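You operate a simulated robot arm through the tools that you are given. There is no shell and no other tool.

You run a simulated robot arm. Do the job below in one go: nothing can be reset, and whatever is moved stays where it is left.

JOB
Shrink the white sleeve onto the blue lead and the orange sleeve onto the yellow lead.
Fine: fan on before you heat them; the iron goes back in its stand.

Only the result counts: the job must be done as asked and must still hold three seconds after the hand-in. Knocking over, shifting, dropping, spilling or breaking anything else fails it.

ROBOT AND FRAMES
A 7-joint arm with a two-finger parallel gripper, fixed in place. Base frame: the origin is at the foot of the arm, x ahead of it, y to its left, z up; the work surface is at about z = 0.9. Lengths are in m, angles in rad, forces in N, time in s.
Its first joint turns from -2.897 to 2.897 rad. Payload 4.4 kg.
The tool frame sits at the grasp point between the pads (the TCP): z along the fingers, y along the line on which they close. The tips reach 0.023 m beyond it. Largest opening 0.094 m; finger width 0.038, thickness 0.01; the body of the gripper, 0.054 by 0.096 m, starts 0.039 m behind the TCP.
Orientation is that of the tool frame in the base frame, as [roll, pitch, yaw] about the fixed x, y, z axes, in that order (R = Rz(yaw) Ry(pitch) Rx(roll)). With the fingers straight down and closing along the base's y, the tool's x points along the base's -x, its y along +y and its z along -z.

CONTROLS
- The arm moves only by the tool jog_arm. Its argument "motion" is a list of rows, each a list of 7 numbers: the turn, a rotation vector about the tool's x, y, z in units of 5 degrees (1.0 is 5 degrees), then the shift along the tool's x, y, z in units of 30 mm (1.0 is 30 mm), then the finger opening in mm, from 0 to 94. In form: [[wx, wy, wz, tx, ty, tz, fingers], ...]. A call has 1 to 20 rows; each row shifts and turns the commanded pose from where the row before left it, along the tool's axes as they then stand. A call with a number of a shift or a turn outside -1 to 1 is refused whole. A row lasts 0.2 s, in which the tool goes at most 0.05 m and 0.15 rad; a call with a longer step from one row to the next is refused whole, and so is a gripper value outside its range. A pose out of reach is approached as far as the arm can. The call stops where the force on the tool passes 40 N (or 10 N more than at its start, if that is more) or the arm is blocked; 0.2 s more then pass. Each finger travels about 0.072 m/s and halts on what it meets, pressing with about 39 N; the grip force reading is that of the motor and also rises with nothing between the fingers. The clock runs only during rows and for 0.2 s after the last one: add rows that do not move to give the fingers time. The reply holds the time, the measured pose of the TCP, the force on the tool along the base axes, the opening and the grip force, in the units named above and with some noise, with the torque about the TCP (base axes, N m) and any sound that the robot's microphone picked up, and new pictures: "pictures" is both (left out), scene, wrist or none.
- Cameras (640 x 400 px; columns grow to the right, rows downward): "scene" is fixed at [0.4085, -0.6478, 1.7392]; the picture's right is [0.99, -0.14, 0.00], its down [-0.07, -0.51, -0.86] and it looks along [0.12, 0.85, -0.51] (base axes); focal length 362 px, centre (320, 200). "wrist" rides on the gripper at [0.086, 0.016, -0.075] in the tool frame; the picture's right is [-0.18, 0.98, 0.00], its down [-0.58, -0.11, -0.81] and it looks along [-0.79, -0.15, 0.59] (tool axes); focal length 243 px, centre (320, 200). There is no depth. A picture from a camera that has moved, and an enlarged one, comes with that camera's place and axes in the base frame and with its lens. The place of the scene camera against the robot may be out by one fixed shift of up to 0.018 m in any direction.
- zoom(camera, box): a new picture of the part [left, top, right, bottom] of that camera's present view, enlarged. The clock stands still meanwhile.
- close_job(): hands the job in; it is judged then, once.

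Nothing tells you positions but the pictures and the camera data. Unless the task says otherwise, let go and move clear before handing in.

The tools are called after "Call:" by a JSON object that holds its "method" and its "body". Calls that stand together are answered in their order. jog_arm: Moves the arm, as the interface text tells. Its arguments: {"type":"object","properties":{"motion":{"type":"array"},"pictures":{"type":"string","enum":["both","scene","wrist","none"]}},"required":["motion"]} The other tools are called the same way: zoom (camera, box) takes an enlarged picture of a part of a camera's view; close_job () hands the job in.

At the start:

```text
time: 0.0
tcp_pos: [0.634, 0.4341, 1.4081]
ee_rot: [3.14, 0.0, -3.141]
contact_force: [0.3, 0.0, -0.2]
wrist_torque: [-0.01, 0.05, 0.0]
grip_width: 0.0941
finger_force: 0.1
```

scene: 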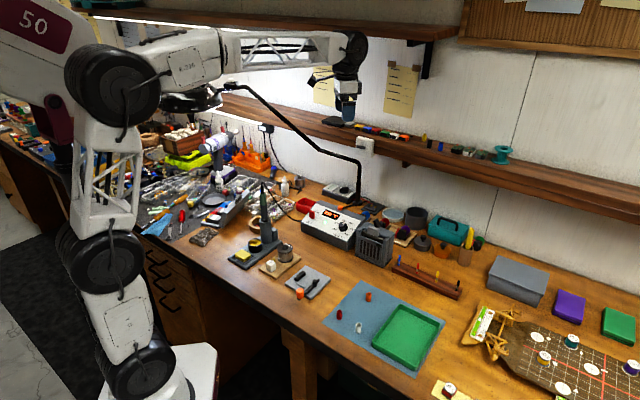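
wrist: 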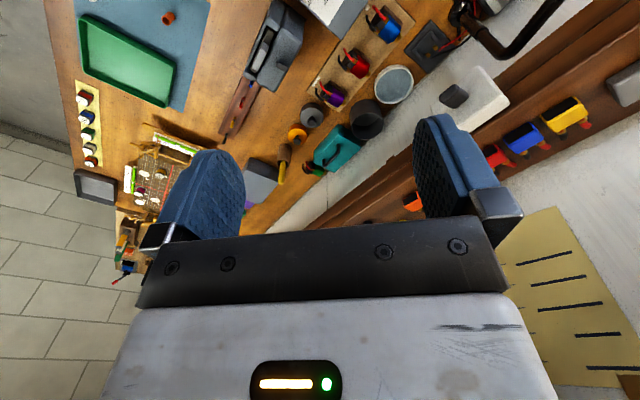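

The bench holds a soldering station, a stand, a fan-like grey box, a rack with leads and a blue mat with sleeves. I'll zoom in for detail before moving.

Call:
{"method": "zoom", "body": {"camera": "scene", "box": [220, 170, 400, 300]}}

Call:
{"method": "zoom", "body": {"camera": "scene", "box": [310, 230, 480, 380]}}

Call:
{"method": "zoom", "body": {"camera": "scene", "box": [430, 200, 640, 400]}}

Call:
{"method": "zoom", "body": {"camera": "wrist", "box": [40, 0, 360, 200]}}

Call:
{"method": "zoom", "body": {"camera": "scene", "box": [130, 120, 310, 250]}}

```text
3.08 times, centred on (310, 235) of scene
camera zoom: at [0.4085, -0.6478, 1.7392], right [0.99, -0.14, 0.0], down [-0.07, -0.51, -0.86], along [0.12, 0.85, -0.51], focal length 1114 px, centre (351, 92)
```

zoom: 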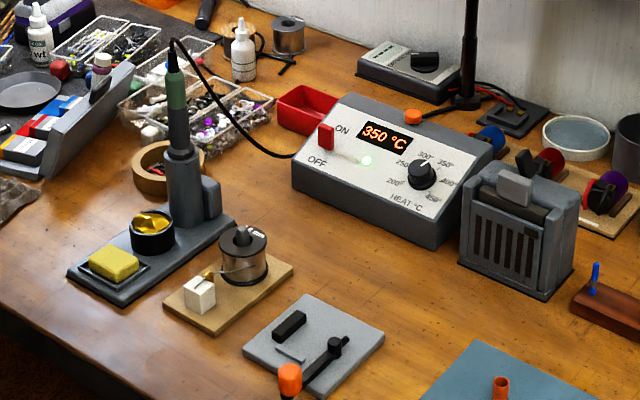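

```text
2.67 times, centred on (395, 305) of scene
camera zoom: at [0.4085, -0.6478, 1.7392], right [0.99, -0.14, 0.0], down [-0.07, -0.51, -0.86], along [0.12, 0.85, -0.51], focal length 966 px, centre (120, -80)
```

zoom: 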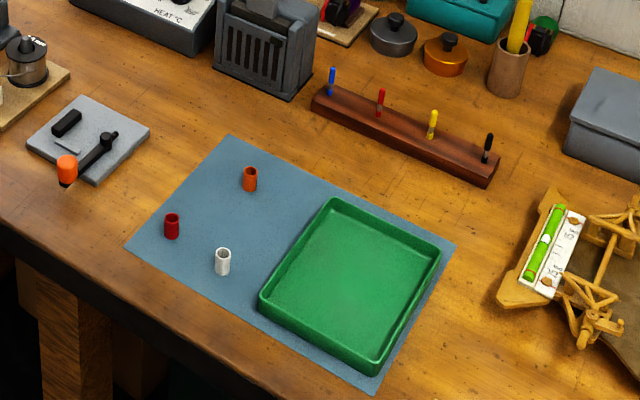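

```text
2.00 times, centred on (535, 300) of scene
camera zoom: at [0.4085, -0.6478, 1.7392], right [0.99, -0.14, 0.0], down [-0.07, -0.51, -0.86], along [0.12, 0.85, -0.51], focal length 724 px, centre (-110, 0)
```

zoom: 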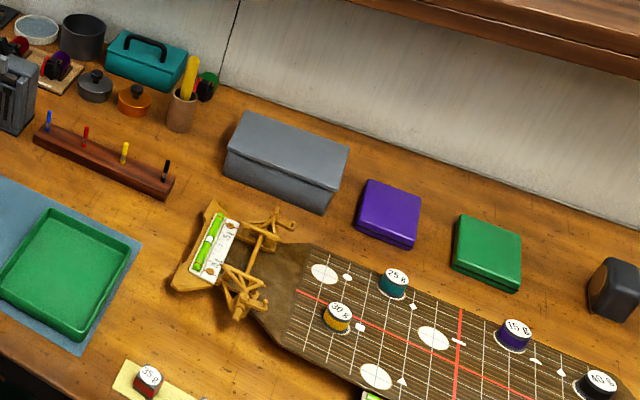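

```text
2.00 times, centred on (200, 100) of wrist
camera zoom: at [0.5475, 0.4509, 1.4843], right [0.18, 0.98, 0.0], down [0.58, -0.11, 0.81], along [0.79, -0.15, -0.59], focal length 485 px, centre (560, 400)
```

zoom: 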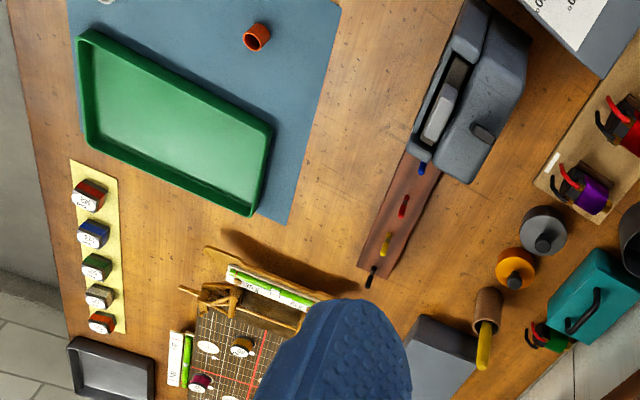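

```text
3.08 times, centred on (220, 185) of scene
camera zoom: at [0.4085, -0.6478, 1.7392], right [0.99, -0.14, 0.0], down [-0.07, -0.51, -0.86], along [0.12, 0.85, -0.51], focal length 1114 px, centre (628, 246)
```

zoom: 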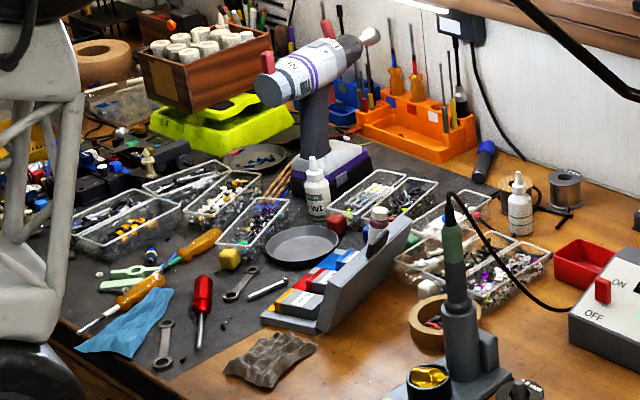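

Iron sits upright in its stand, the station reads 350 °C. I need a closer look at the grey grilled box, the lever plate, the stand and the rack.

Call:
{"method": "zoom", "body": {"camera": "scene", "box": [280, 255, 340, 305]}}

Call:
{"method": "zoom", "body": {"camera": "scene", "box": [340, 205, 410, 275]}}

Call:
{"method": "zoom", "body": {"camera": "scene", "box": [235, 170, 305, 280]}}

Call:
{"method": "zoom", "body": {"camera": "scene", "box": [385, 245, 475, 305]}}

Call:
{"method": "zoom", "body": {"camera": "wrist", "box": [210, 0, 320, 150]}}

Call:
{"method": "zoom", "body": {"camera": "scene", "box": [295, 180, 420, 250]}}

Call:
{"method": "zoom", "body": {"camera": "scene", "box": [330, 280, 400, 340]}}

```text
8.00 times, centred on (310, 280) of scene
camera zoom: at [0.4085, -0.6478, 1.7392], right [0.99, -0.14, 0.0], down [-0.07, -0.51, -0.86], along [0.12, 0.85, -0.51], focal length 2897 px, centre (400, -440)
```

zoom: 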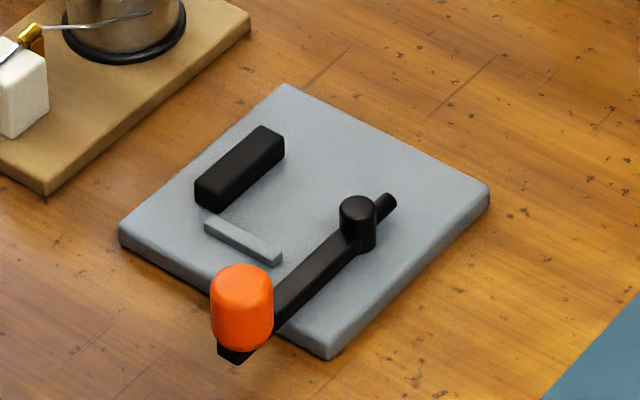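

```text
5.71 times, centred on (375, 240) of scene
camera zoom: at [0.4085, -0.6478, 1.7392], right [0.99, -0.14, 0.0], down [-0.07, -0.51, -0.86], along [0.12, 0.85, -0.51], focal length 2069 px, centre (6, -29)
```

zoom: 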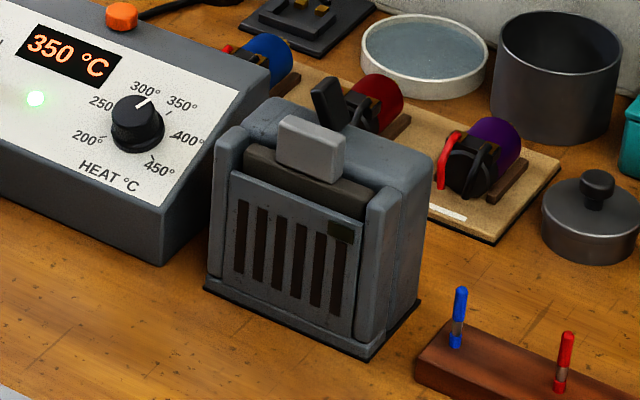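

```text
3.64 times, centred on (270, 225) of scene
camera zoom: at [0.4085, -0.6478, 1.7392], right [0.99, -0.14, 0.0], down [-0.07, -0.51, -0.86], along [0.12, 0.85, -0.51], focal length 1317 px, centre (502, 109)
```

zoom: 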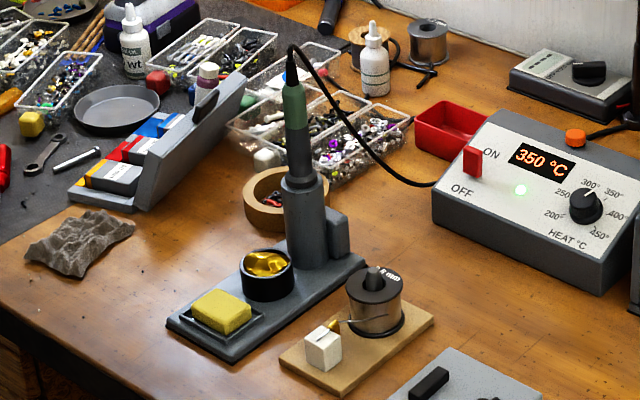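

```text
6.67 times, centred on (430, 275) of scene
camera zoom: at [0.4085, -0.6478, 1.7392], right [0.99, -0.14, 0.0], down [-0.07, -0.51, -0.86], along [0.12, 0.85, -0.51], focal length 2414 px, centre (-413, -300)
```

zoom: 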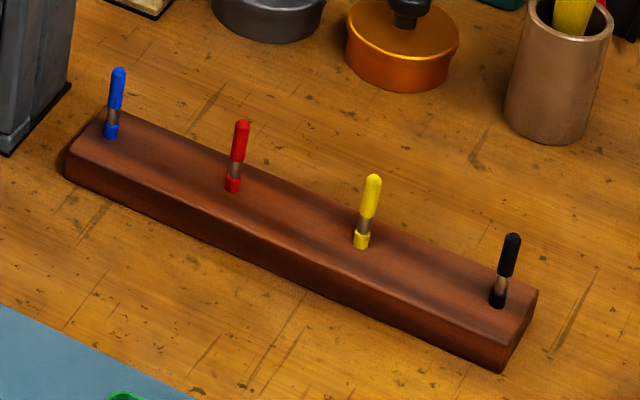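

```text
2.67 times, centred on (265, 75) of wrist
camera zoom: at [0.5475, 0.4509, 1.4843], right [0.18, 0.98, 0.0], down [0.58, -0.11, 0.81], along [0.79, -0.15, -0.59], focal length 647 px, centre (467, 533)
```

zoom: 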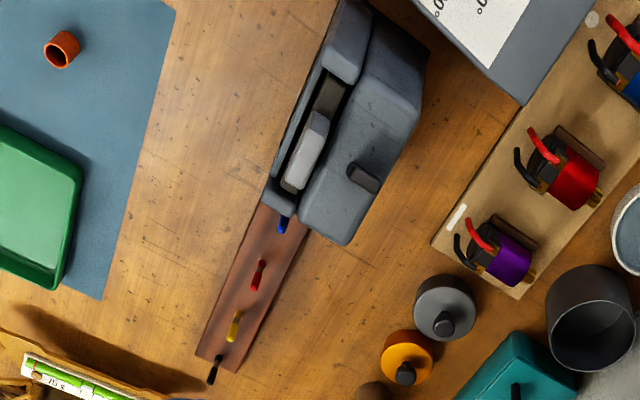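

```text
5.12 times, centred on (358, 215) of scene
camera zoom: at [0.4085, -0.6478, 1.7392], right [0.99, -0.14, 0.0], down [-0.07, -0.51, -0.86], along [0.12, 0.85, -0.51], focal length 1854 px, centre (128, 123)
```

zoom: 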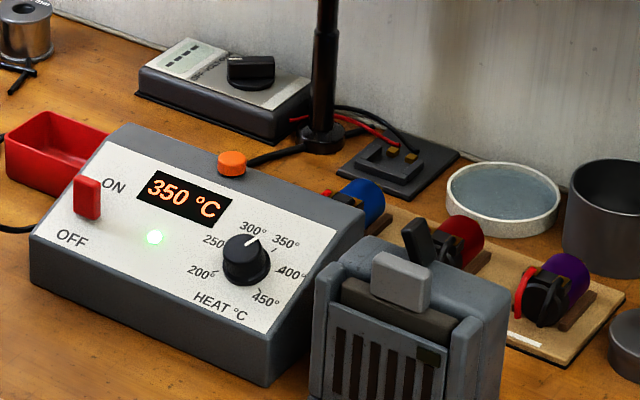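

```text
6.67 times, centred on (365, 310) of scene
camera zoom: at [0.4085, -0.6478, 1.7392], right [0.99, -0.14, 0.0], down [-0.07, -0.51, -0.86], along [0.12, 0.85, -0.51], focal length 2414 px, centre (20, -533)
```

zoom: 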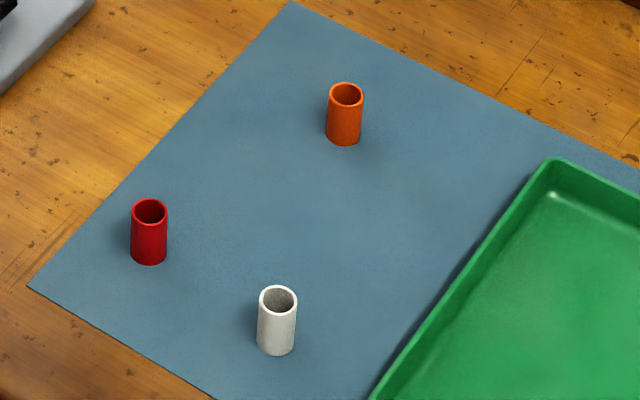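

The grey box is the fan: a filter with a pale handle sits in front and a dark rocker is on the top rear, at about (0.74, 0.34, 1.04). I'll go nearer with the wrist camera to look at it.

Call:
{"method": "jog_arm", "body": {"motion": [[0, 0, 0, -0.1, -0.5, 0.9, 60], [0, 0, 0, -0.1, -0.5, 0.9, 30], [0, 0, 0, -0.1, -0.5, 0.9, 10], [0, 0, 0, -0.1, -0.5, 0.9, 10], [0, 0, 0, -0.1, -0.5, 0.9, 10], [0, 0, 0, -0.1, -0.5, 0.9, 10], [0, 0, 0, 0, 0, 0, 10]]}}

```text
time: 1.6
tcp_pos: [0.6536, 0.3451, 1.2471]
ee_rot: [-3.141, 0.001, -3.141]
contact_force: [-0.1, 0.8, -0.3]
wrist_torque: [0.01, 0.04, 0.02]
grip_width: 0.0102
finger_force: 0.0
camera wrist: at [0.5656, 0.3612, 1.3224], right [0.18, 0.98, 0.0], down [0.58, -0.11, 0.81], along [0.79, -0.15, -0.59], focal length 243 px, centre (320, 200)
```

scene: 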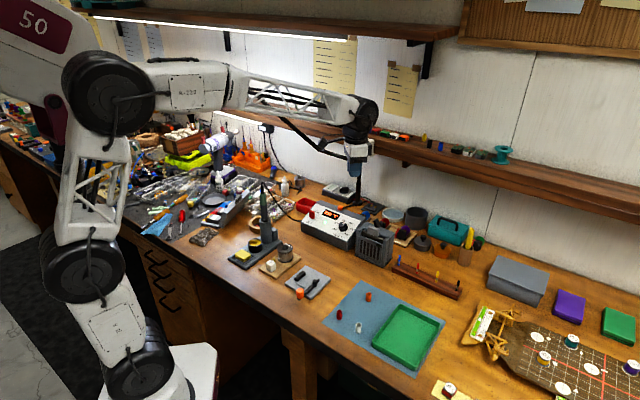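
wrist: 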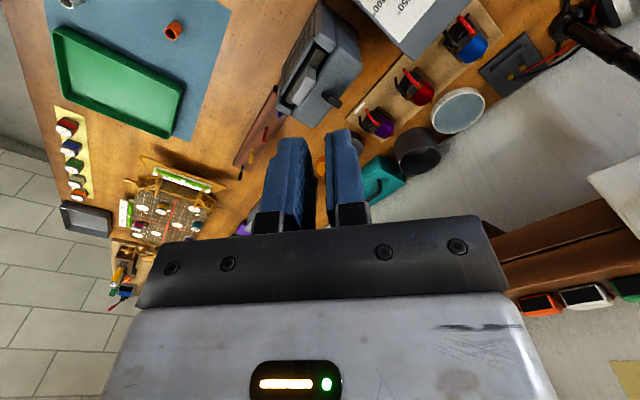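

The fan is now above-centre in the wrist view; I'll enlarge it to see the rocker.

Call:
{"method": "zoom", "body": {"camera": "wrist", "box": [230, 0, 390, 170]}}

Call:
{"method": "zoom", "body": {"camera": "scene", "box": [350, 215, 400, 270]}}

```text
2.35 times, centred on (310, 85) of wrist
camera zoom: at [0.5656, 0.3612, 1.3224], right [0.18, 0.98, 0.0], down [0.58, -0.11, 0.81], along [0.79, -0.15, -0.59], focal length 571 px, centre (344, 471)
```

zoom: 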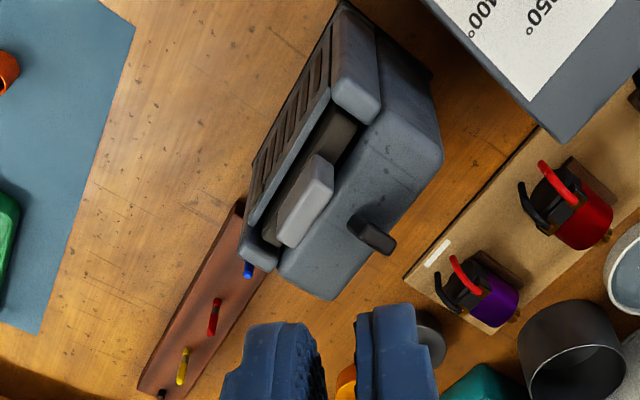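

```text
7.27 times, centred on (375, 242) of scene
camera zoom: at [0.4085, -0.6478, 1.7392], right [0.99, -0.14, 0.0], down [-0.07, -0.51, -0.86], along [0.12, 0.85, -0.51], focal length 2634 px, centre (-80, -109)
```

zoom: 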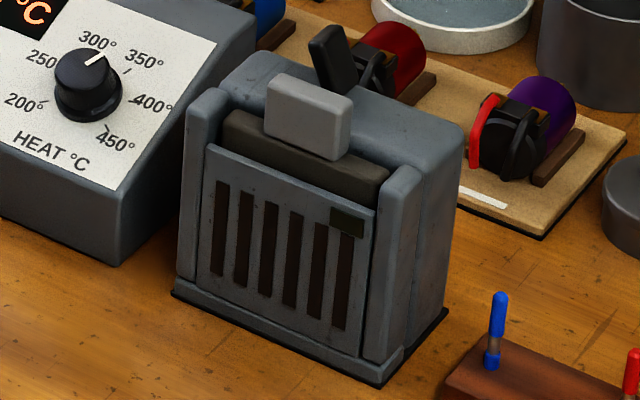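

The rocker is a flat paddle hinged on the fan's rear top, leaning left (tip about (0.737, 0.349, 1.047)). I'll turn the hand 45° and come in above its left side to push it over.

Call:
{"method": "jog_arm", "body": {"motion": [[0, 0, -1, 0, 0, 0, 2], [0, 0, -1, 0, 0, 0, 2], [0, 0, -1, 0, 0, 0, 2], [0, 0, -1, 0, 0, 0, 2], [0, 0, -1, 0, 0, 0, 2], [0, 0, -1, 0, 0, 0, 2], [0, 0, -1, 0, 0, 0, 2], [0, 0, -1, 0, 0, 0, 2], [0, 0, -1, 0, 0, 0, 2], [0, 0, 0, -0.416, -0.191, 0.847, 2], [0, 0, 0, -0.416, -0.191, 0.847, 2], [0, 0, 0, -0.416, -0.191, 0.847, 2], [0, 0, 0, -0.416, -0.191, 0.847, 2], [0, 0, 0, -0.416, -0.191, 0.847, 2], [0, 0, 0, 0, 0, 0, 2]]}}

```text
time: 4.8
tcp_pos: [0.7167, 0.368, 1.1212]
ee_rot: [-3.141, 0.001, -2.356]
contact_force: [-0.5, -0.2, 0.4]
wrist_torque: [-0.01, -0.03, 0.0]
grip_width: 0.0019
finger_force: 0.0
camera wrist: at [0.6434, 0.3186, 1.1951], right [-0.56, 0.83, 0.0], down [0.49, 0.33, 0.81], along [0.67, 0.46, -0.59], focal length 243 px, centre (320, 200)
```

scene: 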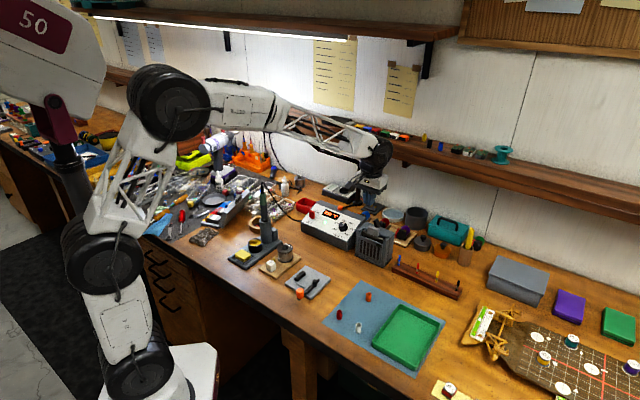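
wrist: 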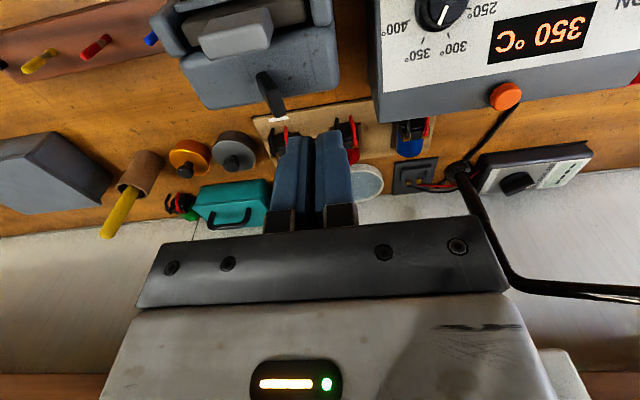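

The paddle shows in the wrist view, tip about (0.739, 0.350, 1.047). A closer look will confirm which way it leans.

Call:
{"method": "zoom", "body": {"camera": "wrist", "box": [150, 0, 380, 145]}}

```text
2.76 times, centred on (265, 72) of wrist
camera zoom: at [0.6434, 0.3186, 1.1951], right [-0.56, 0.83, 0.0], down [0.49, 0.33, 0.81], along [0.67, 0.46, -0.59], focal length 669 px, centre (472, 552)
```

zoom: 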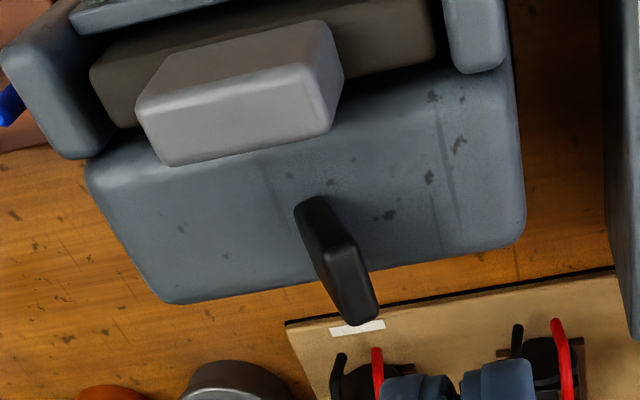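

Lever leans toward the station side; I'll lower the closed fingertips beside it and look before pushing.

Call:
{"method": "jog_arm", "body": {"motion": [[0, 0, 0, 0, 0, 0.7, 0], [0, 0, 0, 0, 0, 0.7, 0], [0, 0, 0, 0, 0, 0.7, 0], [0, 0, 0, 0, 0, 0, 0]]}}

Call:
{"method": "zoom", "body": {"camera": "wrist", "box": [150, 0, 380, 145]}}

Call:
{"method": "zoom", "body": {"camera": "scene", "box": [340, 180, 410, 270]}}

```text
time: 5.8
tcp_pos: [0.7162, 0.3687, 1.0562]
ee_rot: [-3.14, 0.0, -2.357]
contact_force: [-0.4, -0.5, 0.1]
wrist_torque: [0.05, 0.0, 0.01]
grip_width: 0.0
finger_force: 39.0
camera wrist: at [0.6434, 0.3194, 1.1318], right [-0.56, 0.83, 0.0], down [0.49, 0.33, 0.81], along [0.67, 0.46, -0.59], focal length 243 px, centre (320, 200)
```

scene: 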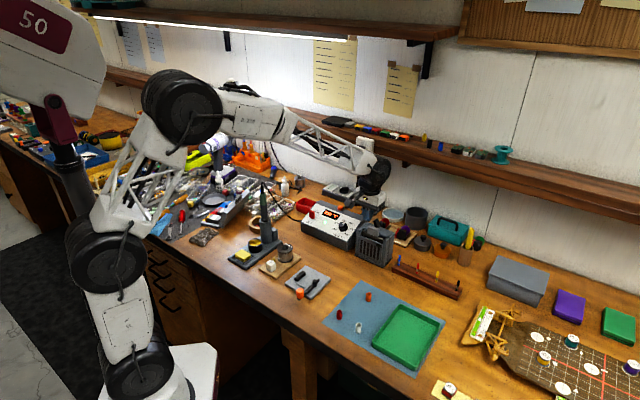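
wrist: 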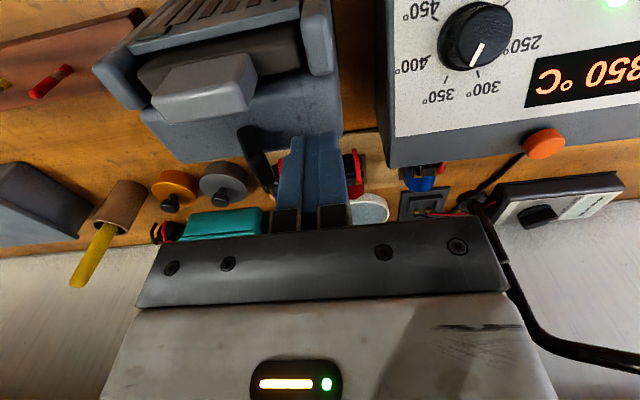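

```text
2.76 times, centred on (265, 72) of wrist
camera zoom: at [0.6434, 0.3194, 1.1318], right [-0.56, 0.83, 0.0], down [0.49, 0.33, 0.81], along [0.67, 0.46, -0.59], focal length 669 px, centre (472, 552)
```

zoom: 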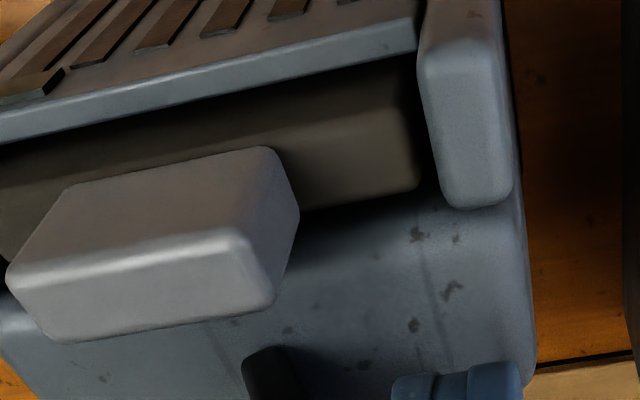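

```text
4.44 times, centred on (375, 225) of scene
camera zoom: at [0.4085, -0.6478, 1.7392], right [0.99, -0.14, 0.0], down [-0.07, -0.51, -0.86], along [0.12, 0.85, -0.51], focal length 1609 px, centre (76, 89)
```

zoom: 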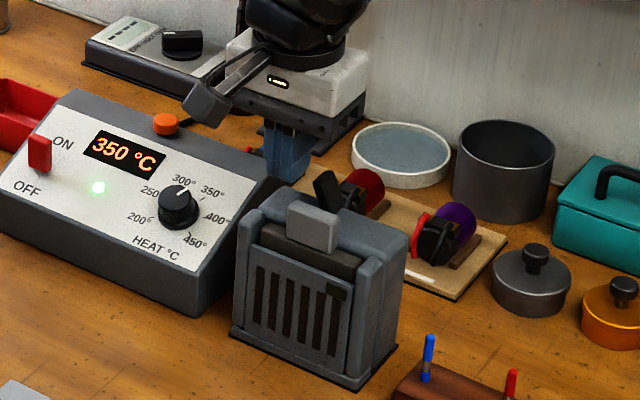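

Fingertips are level with the lever on its left. Now I push it to the right in small steps.

Call:
{"method": "jog_arm", "body": {"motion": [[0, 0, 0, 0, -0.4, 0, 0], [0, 0, 0, 0, -0.4, 0, 0], [0, 0, 0, 0, -0.3, 0, 0], [0, 0, 0, 0, -0.3, 0, 0]]}}

Call:
{"method": "zoom", "body": {"camera": "scene", "box": [340, 180, 410, 270]}}

```text
time: 6.8
tcp_pos: [0.7462, 0.3391, 1.0568]
ee_rot: [-3.14, 0.0, -2.356]
contact_force: [-4.6, 4.0, 8.6]
wrist_torque: [0.03, 0.05, 0.0]
grip_width: 0.0
finger_force: 38.8
camera wrist: at [0.6733, 0.2892, 1.1328], right [-0.56, 0.83, 0.0], down [0.49, 0.33, 0.81], along [0.67, 0.46, -0.59], focal length 243 px, centre (320, 200)
```

scene: 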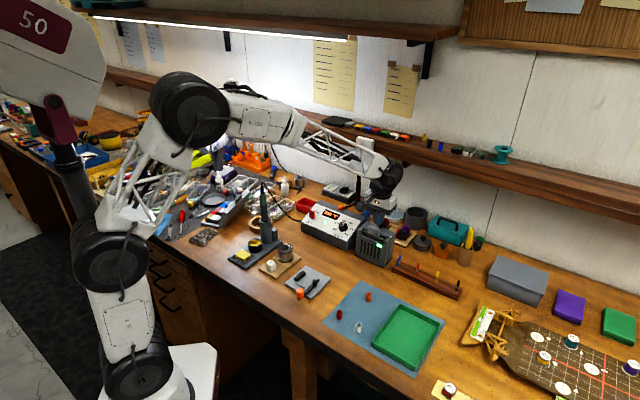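
wrist: 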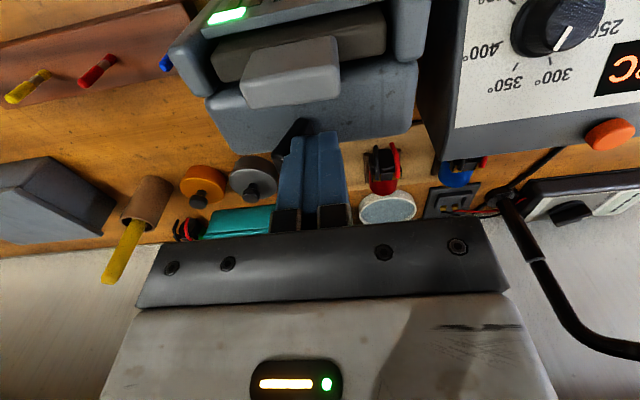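

```text
4.44 times, centred on (375, 225) of scene
camera zoom: at [0.4085, -0.6478, 1.7392], right [0.99, -0.14, 0.0], down [-0.07, -0.51, -0.86], along [0.12, 0.85, -0.51], focal length 1609 px, centre (76, 89)
```

zoom: 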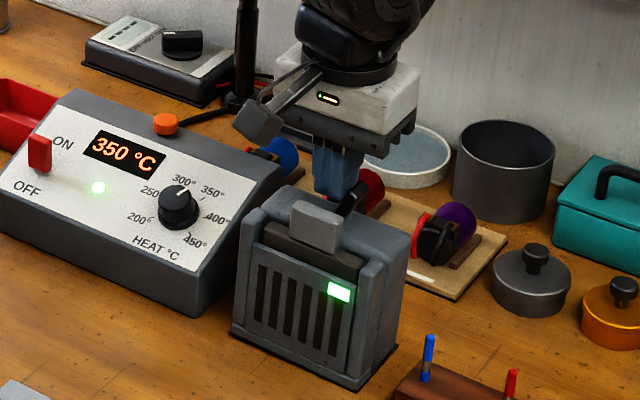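

The fan's green lamp lit, so it's on. I'll back off, rise, and turn the hand further for the sleeve work, checking that the lamp stays lit.

Call:
{"method": "jog_arm", "body": {"motion": [[0, 0, 0, 0, 0.4, 0, 0], [0, 0, 0, 0, 0.2, -0.8, 0], [0, 0, 0, 0, 0, -1, 0], [0, 0, 0, 0, 0, -1, 0], [0, 0, 0, 0, 0, -1, 10], [0, 0, 0, 0, 0, -1, 20], [0, 0, -1, 0, 0, 0, 40], [0, 0, -1, 0, 0, 0, 40], [0, 0, -1, 0, 0, 0, 40], [0, 0, -1, 0, 0, 0, 40], [0, 0, -1, 0, 0, 0, 40], [0, 0, -1, 0, 0, 0, 40], [0, 0, -1, 0, 0, 0, 40], [0, 0, -1, 0, 0, 0, 40], [0, 0, -1, 0, 0, 0, 40], [0, 0, 0, 0, 0, 0, 40]]}}

Call:
{"method": "zoom", "body": {"camera": "scene", "box": [340, 180, 410, 270]}}

```text
time: 10.2
tcp_pos: [0.7324, 0.3513, 1.201]
ee_rot: [-3.141, -0.001, -1.569]
contact_force: [-0.3, 0.4, -1.0]
wrist_torque: [-0.01, -0.01, 0.02]
grip_width: 0.0399
finger_force: 0.0
camera wrist: at [0.7172, 0.2652, 1.2764], right [-0.98, 0.18, 0.0], down [0.11, 0.58, 0.81], along [0.15, 0.79, -0.59], focal length 243 px, centre (320, 200)
```

scene: 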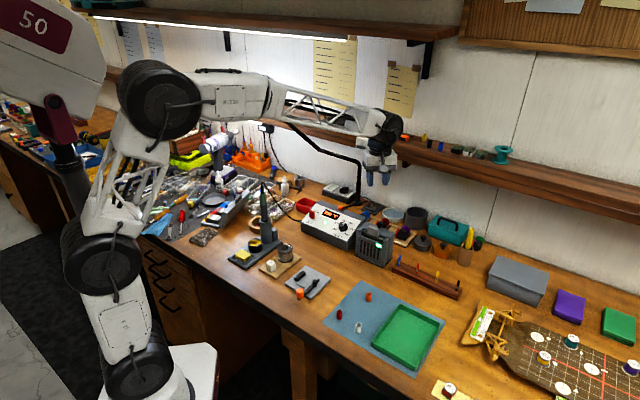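
wrist: 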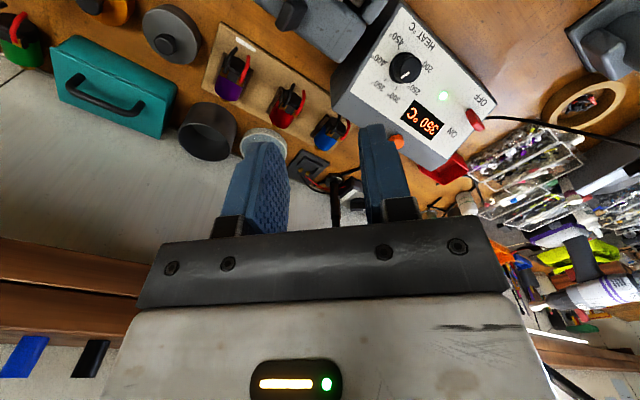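

```text
4.44 times, centred on (375, 225) of scene
camera zoom: at [0.4085, -0.6478, 1.7392], right [0.99, -0.14, 0.0], down [-0.07, -0.51, -0.86], along [0.12, 0.85, -0.51], focal length 1609 px, centre (76, 89)
```

zoom: 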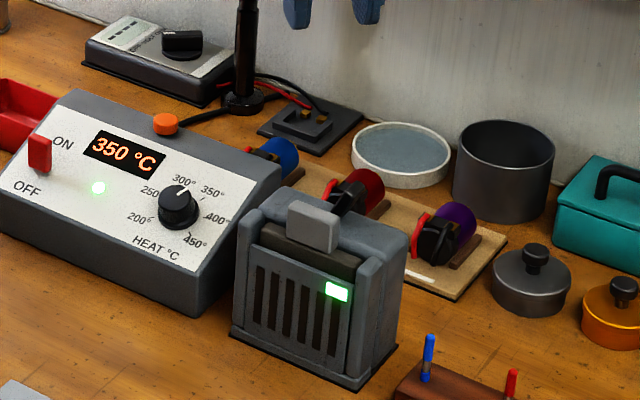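

Fan stays on. Next I finish turning the hand (tool x along the rack, away from the fan) and move above the white sleeve at roughly (0.61, 0.01).

Call:
{"method": "jog_arm", "body": {"motion": [[0, 0, -1, 0, 0, 0, 40], [0, 0, -1, 0, 0, 0, 40], [0, 0, -1, 0, 0, 0, 40], [0, 0, -1, 0, 0, 0, 40], [0, 0, -1, 0, 0, 0, 40], [0, 0, -1, 0, 0, 0, 40], [0, 0, -1, 0, 0, 0, 40], [0, 0, -1, 0, 0, 0, 40], [0, 0, -1, 0, 0, 0, 40], [0, 0, 0, 0, 0, 0, 40]], "pictures": "scene"}}

Call:
{"method": "jog_arm", "body": {"motion": [[0, 0, 0, 0.47, 0.99, 0.38, 40], [0, 0, 0, 0.47, 0.99, 0.38, 40], [0, 0, 0, 0.47, 0.99, 0.38, 40], [0, 0, 0, 0.47, 0.99, 0.38, 40], [0, 0, 0, 0.47, 0.99, 0.38, 40], [0, 0, 0, 0.47, 0.99, 0.38, 40], [0, 0, 0, 0.47, 0.99, 0.38, 40], [0, 0, 0, 0.47, 0.99, 0.38, 40], [0, 0, 0, 0.47, 0.99, 0.38, 40], [0, 0, 0, 0.47, 0.99, 0.38, 40], [0, 0, 0, 0.47, 0.99, 0.38, 40], [0, 0, 0, 0, 0, 0, 40]]}}

```text
time: 12.4
tcp_pos: [0.7332, 0.3526, 1.2011]
ee_rot: [3.141, 0.0, -0.783]
contact_force: [0.1, 0.4, -0.4]
wrist_torque: [0.01, -0.01, -0.03]
grip_width: 0.0402
finger_force: 0.1
```

scene: 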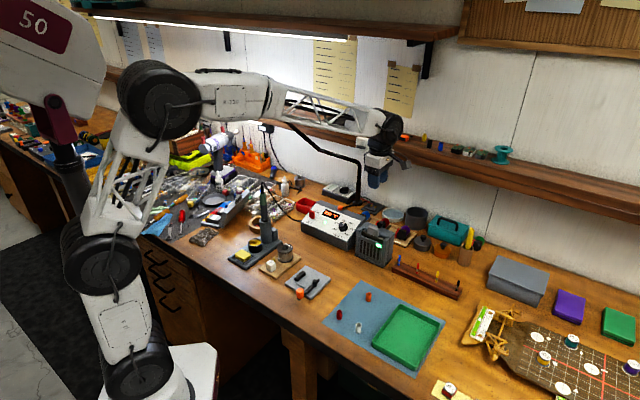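

```text
time: 15.0
tcp_pos: [0.6119, 0.0119, 1.0751]
ee_rot: [3.141, 0.0, -0.786]
contact_force: [0.5, 0.5, 1.0]
wrist_torque: [0.01, 0.03, 0.0]
grip_width: 0.0401
finger_force: 0.0
camera wrist: at [0.6618, -0.0611, 1.1501], right [-0.83, -0.56, 0.0], down [-0.33, 0.49, 0.81], along [-0.46, 0.67, -0.59], focal length 243 px, centre (320, 200)
```

scene: 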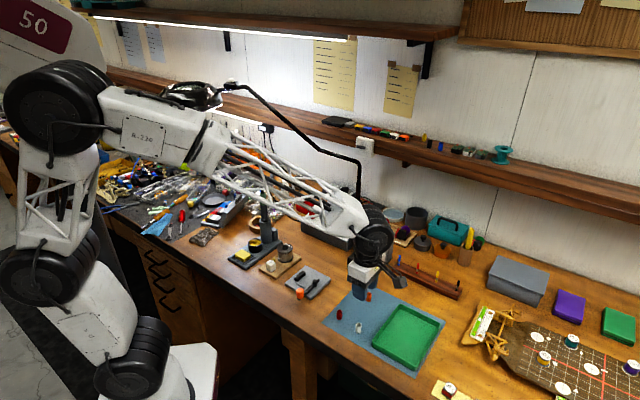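
wrist: 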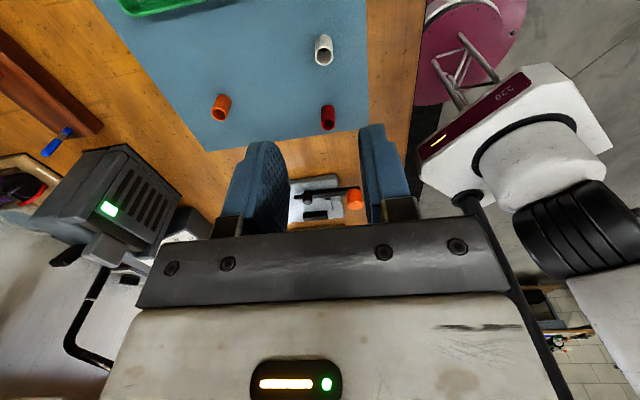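

The white sleeve is almost under the hand. Zooming for exact position.

Call:
{"method": "zoom", "body": {"camera": "wrist", "box": [200, 20, 360, 140]}}

```text
3.33 times, centred on (280, 80) of wrist
camera zoom: at [0.6618, -0.0611, 1.1501], right [-0.83, -0.56, 0.0], down [-0.33, 0.49, 0.81], along [-0.46, 0.67, -0.59], focal length 809 px, centre (453, 600)
```

zoom: 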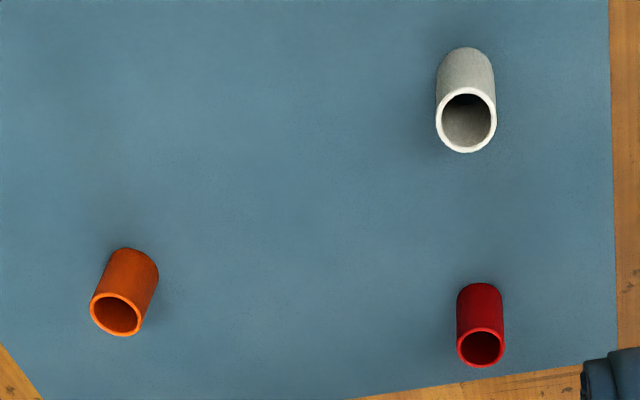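

White sleeve: 15.5 mm across, ~26 mm tall, at about (0.606, 0.016). I'll shift 7 mm and come down partway to verify alignment.

Call:
{"method": "jog_arm", "body": {"motion": [[0, 0, 0, -0.24, 0.06, 0.3, 40], [0, 0, 0, 0, 0, 0.9, 40], [0, 0, 0, 0, 0, 0.9, 40], [0, 0, 0, 0, 0, 0.4, 40], [0, 0, 0, 0, 0, 0, 40]], "pictures": "wrist"}}

Call:
{"method": "zoom", "body": {"camera": "wrist", "box": [240, 60, 400, 180]}}

```text
time: 16.2
tcp_pos: [0.6054, 0.0155, 1.0013]
ee_rot: [3.141, 0.0, -0.787]
contact_force: [-0.1, -0.4, 0.5]
wrist_torque: [0.05, 0.02, 0.04]
grip_width: 0.04
finger_force: 0.1
camera wrist: at [0.6553, -0.0575, 1.076], right [-0.83, -0.56, 0.0], down [-0.33, 0.49, 0.81], along [-0.46, 0.67, -0.59], focal length 243 px, centre (320, 200)
```

wrist: 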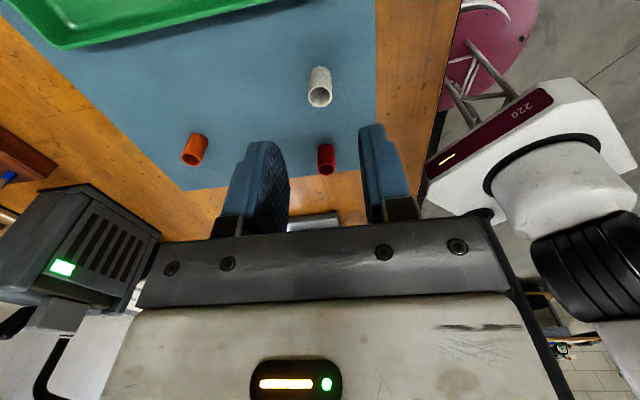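

```text
3.33 times, centred on (320, 120) of wrist
camera zoom: at [0.6553, -0.0575, 1.076], right [-0.83, -0.56, 0.0], down [-0.33, 0.49, 0.81], along [-0.46, 0.67, -0.59], focal length 809 px, centre (320, 467)
```

zoom: 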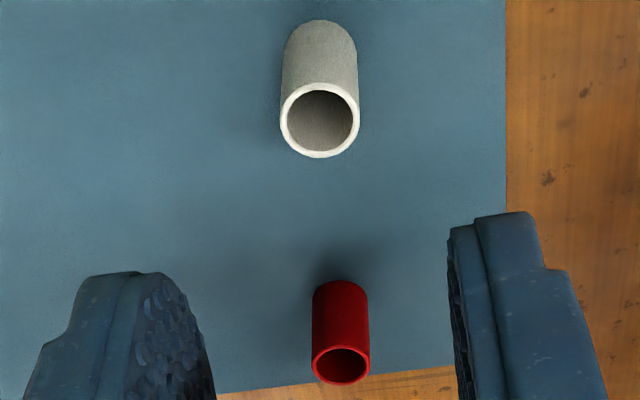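

Perfectly aligned. I descend and grip.

Call:
{"method": "jog_arm", "body": {"motion": [[0, 0, 0, 0, 0, 0.8, 40], [0, 0, 0, 0, 0, 0.8, 40], [0, 0, 0, 0, 0, 0.6, 40], [0, 0, 0, 0, 0, 0, 30], [0, 0, 0, 0, 0, 0, 20], [0, 0, 0, 0, 0, 0, 8], [0, 0, 0, 0, 0, 0, 8], [0, 0, 0, 0, 0, 0, 8]], "pictures": "wrist"}}

```text
time: 18.0
tcp_pos: [0.6061, 0.0151, 0.9355]
ee_rot: [3.141, -0.001, -0.786]
contact_force: [0.0, -0.1, 0.2]
wrist_torque: [-0.02, -0.02, -0.01]
grip_width: 0.0107
finger_force: 3.3
camera wrist: at [0.6554, -0.0574, 1.0095], right [-0.83, -0.56, 0.0], down [-0.33, 0.49, 0.81], along [-0.46, 0.67, -0.59], focal length 243 px, centre (320, 200)
```

wrist: 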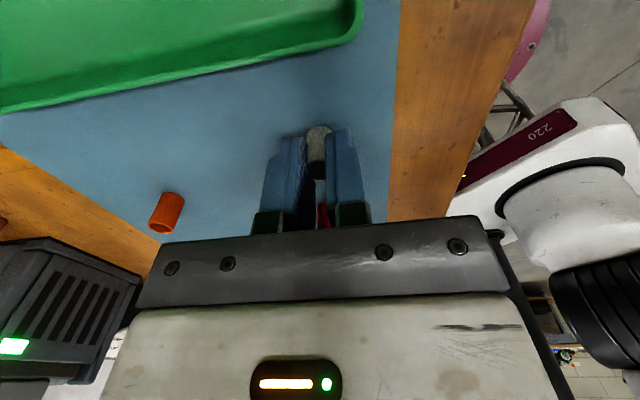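

The fingers read 10.7 mm, narrower than I measured; let me see how it's held.

Call:
{"method": "zoom", "body": {"camera": "wrist", "box": [240, 100, 400, 240]}}

Call:
{"method": "zoom", "body": {"camera": "scene", "box": [330, 260, 410, 350]}}

```text
2.86 times, centred on (320, 170) of wrist
camera zoom: at [0.6554, -0.0574, 1.0095], right [-0.83, -0.56, 0.0], down [-0.33, 0.49, 0.81], along [-0.46, 0.67, -0.59], focal length 693 px, centre (320, 286)
```

zoom: 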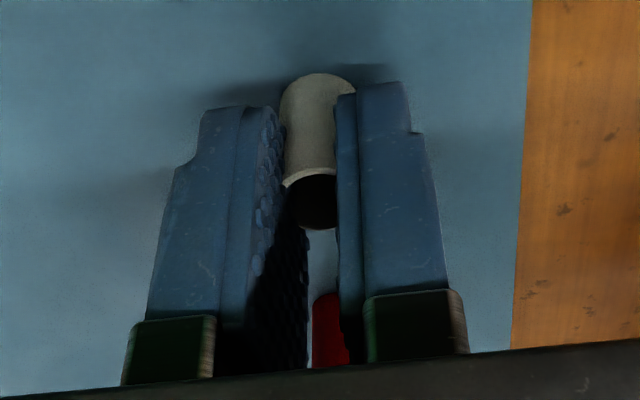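

```text
4.44 times, centred on (370, 305) of scene
camera zoom: at [0.4085, -0.6478, 1.7392], right [0.99, -0.14, 0.0], down [-0.07, -0.51, -0.86], along [0.12, 0.85, -0.51], focal length 1609 px, centre (98, -267)
```

zoom: 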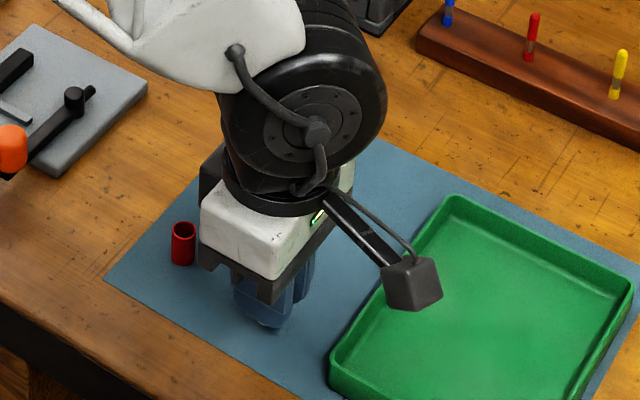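

The sleeve is between the pads; I'll hold a moment with tighter grip and re-read the width.

Call:
{"method": "jog_arm", "body": {"motion": [[0, 0, 0, 0, 0, 0, 5], [0, 0, 0, 0, 0, 0, 5]], "pictures": "none"}}

```text
time: 18.6
tcp_pos: [0.6062, 0.0147, 0.9343]
ee_rot: [-3.14, -0.001, -0.786]
contact_force: [0.1, 1.1, 2.0]
wrist_torque: [0.02, 0.0, -0.02]
grip_width: 0.0049
finger_force: 37.8
```

The fingers closed to 5 mm; I must check whether the sleeve is still between them.

Call:
{"method": "zoom", "body": {"camera": "wrist", "box": [240, 80, 400, 240]}}

```text
2.50 times, centred on (320, 160) of wrist
camera zoom: at [0.6555, -0.0574, 1.0097], right [-0.83, -0.56, 0.0], down [-0.33, 0.49, 0.81], along [-0.46, 0.67, -0.59], focal length 606 px, centre (320, 300)
```

zoom: 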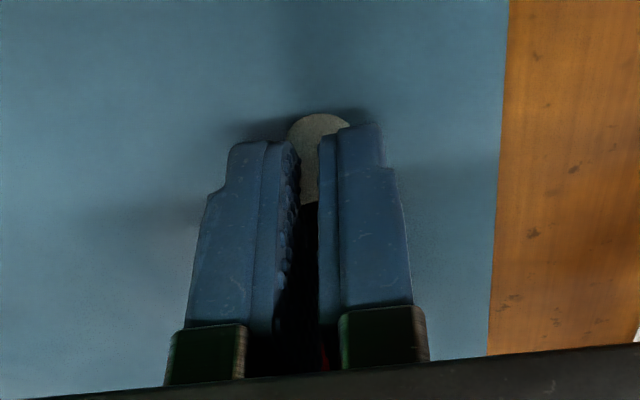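

It looks squeezed between the pads. I'll open up and check the sleeve is intact, then grip it more gently.

Call:
{"method": "jog_arm", "body": {"motion": [[0, 0, 0, 0, 0, 0, 30], [0, 0, 0, 0, 0, 0, 40], [0, 0, 0, 0, 0, 0, 40]], "pictures": "none"}}

Call:
{"method": "zoom", "body": {"camera": "wrist", "box": [240, 80, 400, 240]}}

```text
time: 19.4
tcp_pos: [0.6069, 0.0147, 0.935]
ee_rot: [3.141, 0.0, -0.787]
contact_force: [-0.2, -0.2, 0.2]
wrist_torque: [-0.02, -0.04, -0.02]
grip_width: 0.0401
finger_force: 0.1
```

```text
2.50 times, centred on (320, 160) of wrist
camera zoom: at [0.6554, -0.0574, 1.0095], right [-0.83, -0.56, 0.0], down [-0.33, 0.49, 0.81], along [-0.46, 0.67, -0.59], focal length 606 px, centre (320, 300)
```

zoom: 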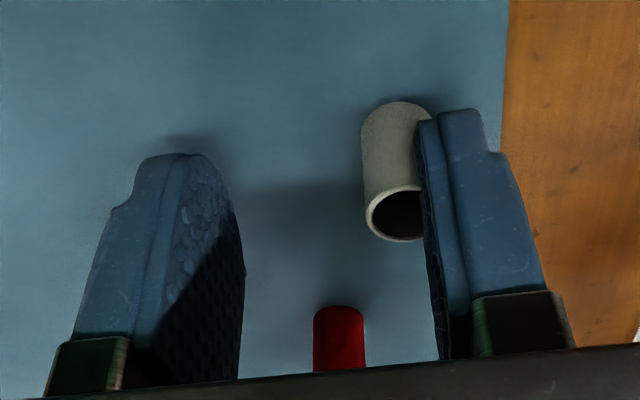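

The sleeve is still upright and intact, just carried along by one finger. I'll close gradually to a gentler width and read the force.

Call:
{"method": "jog_arm", "body": {"motion": [[0, 0, 0, 0, 0, 0, 30], [0, 0, 0, 0, 0, 0, 20], [0, 0, 0, 0, 0, 0, 16], [0, 0, 0, 0, 0, 0, 16]], "pictures": "none"}}

Call:
{"method": "zoom", "body": {"camera": "wrist", "box": [240, 80, 400, 240]}}

Call:
{"method": "jog_arm", "body": {"motion": [[0, 0, 0, 0, 0, 0, 13], [0, 0, 0, 0, 0, 0, 13]], "pictures": "none"}}

Call:
{"method": "zoom", "body": {"camera": "wrist", "box": [240, 80, 400, 240]}}

```text
time: 20.4
tcp_pos: [0.6061, 0.0152, 0.9351]
ee_rot: [-3.142, 0.0, -0.786]
contact_force: [-0.5, -1.0, 1.3]
wrist_torque: [-0.05, 0.02, 0.0]
grip_width: 0.016
finger_force: 0.8
```

```text
2.50 times, centred on (320, 160) of wrist
camera zoom: at [0.6554, -0.0574, 1.0095], right [-0.83, -0.56, 0.0], down [-0.33, 0.49, 0.81], along [-0.46, 0.67, -0.59], focal length 606 px, centre (320, 300)
```

zoom: 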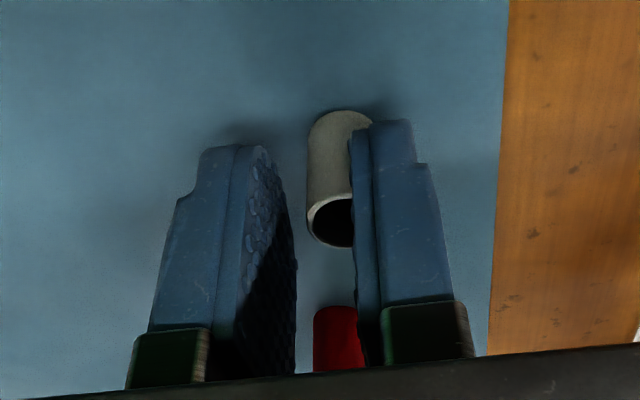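

```text
time: 21.0
tcp_pos: [0.6058, 0.0157, 0.9347]
ee_rot: [3.141, -0.001, -0.784]
contact_force: [-0.3, -0.4, 0.8]
wrist_torque: [-0.06, 0.03, -0.01]
grip_width: 0.0131
finger_force: 0.1
```

```text
2.50 times, centred on (320, 160) of wrist
camera zoom: at [0.6554, -0.0574, 1.0095], right [-0.83, -0.56, 0.0], down [-0.33, 0.49, 0.81], along [-0.46, 0.67, -0.59], focal length 606 px, centre (320, 300)
```

zoom: 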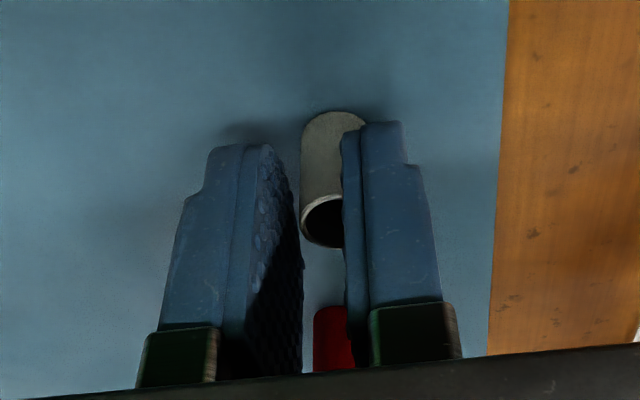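

The sleeve seems hung up on the right finger after the hard squeeze. I'll open and lift slightly to see whether it stays on the mat.

Call:
{"method": "jog_arm", "body": {"motion": [[0, 0, 0, 0, 0, 0, 20], [0, 0, 0, 0, 0, 0, 30], [0, 0, 0, 0, 0, 0, 30]], "pictures": "none"}}

Call:
{"method": "zoom", "body": {"camera": "wrist", "box": [240, 80, 400, 240]}}

Call:
{"method": "jog_arm", "body": {"motion": [[0, 0, 0, 0, 0, -0.1, 30], [0, 0, 0, 0, 0, -0.1, 30], [0, 0, 0, 0, 0, 0, 30]], "pictures": "none"}}

Call:
{"method": "zoom", "body": {"camera": "wrist", "box": [240, 80, 400, 240]}}

```text
time: 21.8
tcp_pos: [0.6064, 0.0152, 0.9328]
ee_rot: [-3.141, 0.001, -0.785]
contact_force: [0.1, 0.4, 0.5]
wrist_torque: [0.03, -0.01, 0.02]
grip_width: 0.0301
finger_force: 0.4
```

```text
2.50 times, centred on (320, 160) of wrist
camera zoom: at [0.6554, -0.0574, 1.0095], right [-0.83, -0.56, 0.0], down [-0.33, 0.49, 0.81], along [-0.46, 0.67, -0.59], focal length 606 px, centre (320, 300)
```

zoom: 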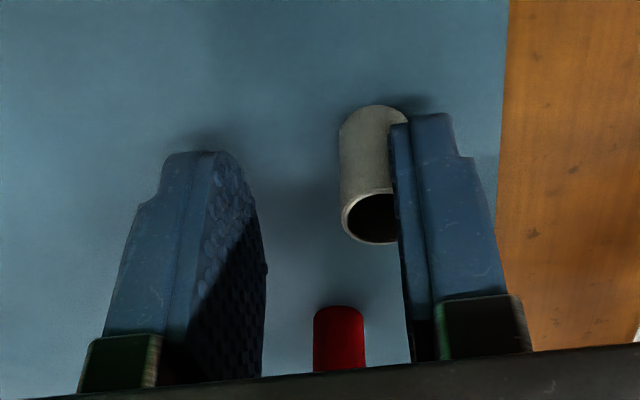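

```text
time: 22.6
tcp_pos: [0.6041, 0.0156, 0.9415]
ee_rot: [-3.141, 0.001, -0.787]
contact_force: [0.5, -0.3, 0.6]
wrist_torque: [0.01, -0.01, 0.0]
grip_width: 0.0299
finger_force: 0.1
```

```text
2.50 times, centred on (320, 160) of wrist
camera zoom: at [0.6551, -0.0575, 1.0159], right [-0.83, -0.56, 0.0], down [-0.33, 0.49, 0.81], along [-0.46, 0.67, -0.59], focal length 606 px, centre (320, 300)
```

zoom: 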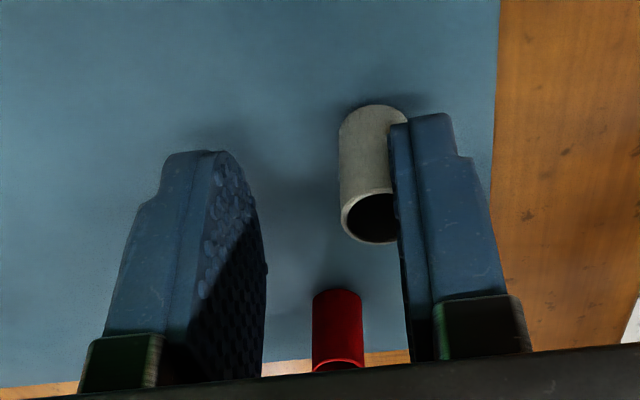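

The sleeve came up with the right finger. I'll raise it clear of the mat and look from both cameras.

Call:
{"method": "jog_arm", "body": {"motion": [[0, 0, 0, 0, 0, -0.5, 30], [0, 0, 0, 0, 0, -0.5, 30], [0, 0, 0, 0, 0, 0, 30]], "pictures": "none"}}

Call:
{"method": "zoom", "body": {"camera": "wrist", "box": [270, 80, 390, 180]}}

Call:
{"method": "zoom", "body": {"camera": "scene", "box": [330, 260, 400, 350]}}

```text
time: 23.4
tcp_pos: [0.6061, 0.0151, 0.9702]
ee_rot: [3.14, 0.0, -0.787]
contact_force: [0.0, -0.2, 0.3]
wrist_torque: [0.01, -0.03, -0.02]
grip_width: 0.03
finger_force: 0.1
```

```text
4.00 times, centred on (330, 130) of wrist
camera zoom: at [0.6557, -0.0575, 1.0457], right [-0.83, -0.56, 0.0], down [-0.33, 0.49, 0.81], along [-0.46, 0.67, -0.59], focal length 970 px, centre (280, 480)
```

zoom: 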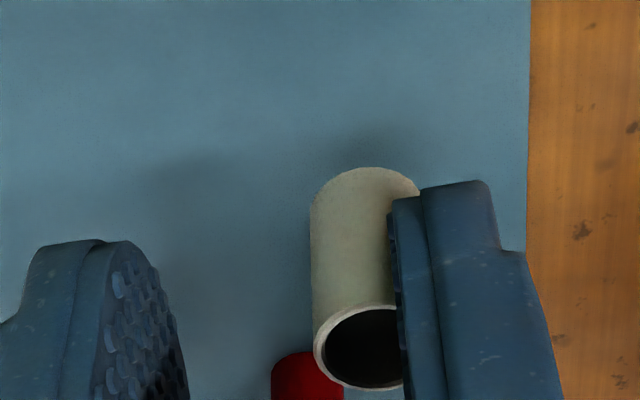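

```text
4.44 times, centred on (365, 305) of scene
camera zoom: at [0.4085, -0.6478, 1.7392], right [0.99, -0.14, 0.0], down [-0.07, -0.51, -0.86], along [0.12, 0.85, -0.51], focal length 1609 px, centre (120, -267)
```

zoom: 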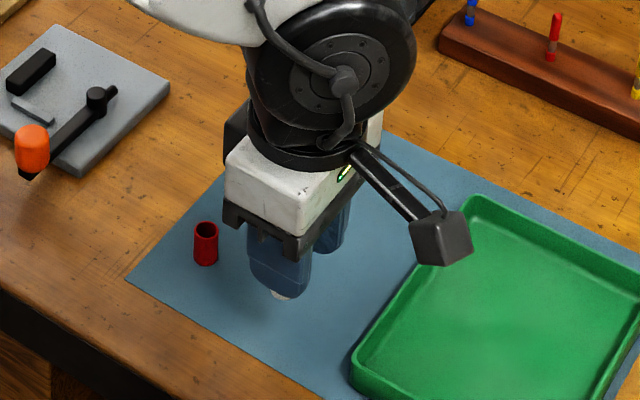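

The sleeve wall is stuck onto the right pad and hangs from it. I'll set it back on the mat, press lightly so the mat holds it, and draw the finger off sideways.

Call:
{"method": "jog_arm", "body": {"motion": [[0, 0, 0, 0, 0, 0.5, 30], [0, 0, 0, 0, 0, 0.5, 30], [0, 0, 0, 0, 0, 0.15, 30], [0, 0, 0, 0, 0, 0.07, 30], [0, 0, 0, 0, 0, 0, 30]], "pictures": "none"}}

Call:
{"method": "jog_arm", "body": {"motion": [[0, 0, 0, 0, 0, 0.07, 30], [0, 0, 0, 0, 0, 0.07, 30], [0, 0, 0, 0, 0, 0, 30]], "pictures": "none"}}

Call:
{"method": "zoom", "body": {"camera": "wrist", "box": [240, 80, 400, 240]}}

```text
time: 24.6
tcp_pos: [0.6057, 0.0146, 0.9339]
ee_rot: [3.14, 0.0, -0.785]
contact_force: [-0.5, 1.9, 8.5]
wrist_torque: [-0.01, 0.04, -0.02]
grip_width: 0.0301
finger_force: 0.2
```

```text
time: 25.4
tcp_pos: [0.6062, 0.0144, 0.9306]
ee_rot: [-3.14, -0.001, -0.785]
contact_force: [2.7, -2.0, 32.2]
wrist_torque: [-0.31, 0.17, 0.04]
grip_width: 0.0303
finger_force: 0.2
```

```text
2.50 times, centred on (320, 160) of wrist
camera zoom: at [0.6558, -0.0578, 1.0057], right [-0.83, -0.56, 0.0], down [-0.34, 0.49, 0.81], along [-0.45, 0.67, -0.59], focal length 606 px, centre (320, 300)
```

zoom: 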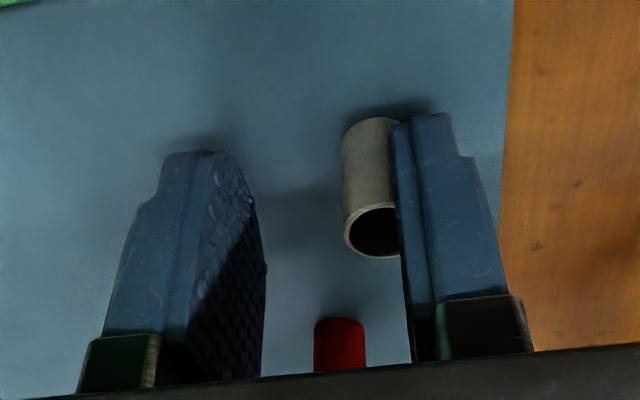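

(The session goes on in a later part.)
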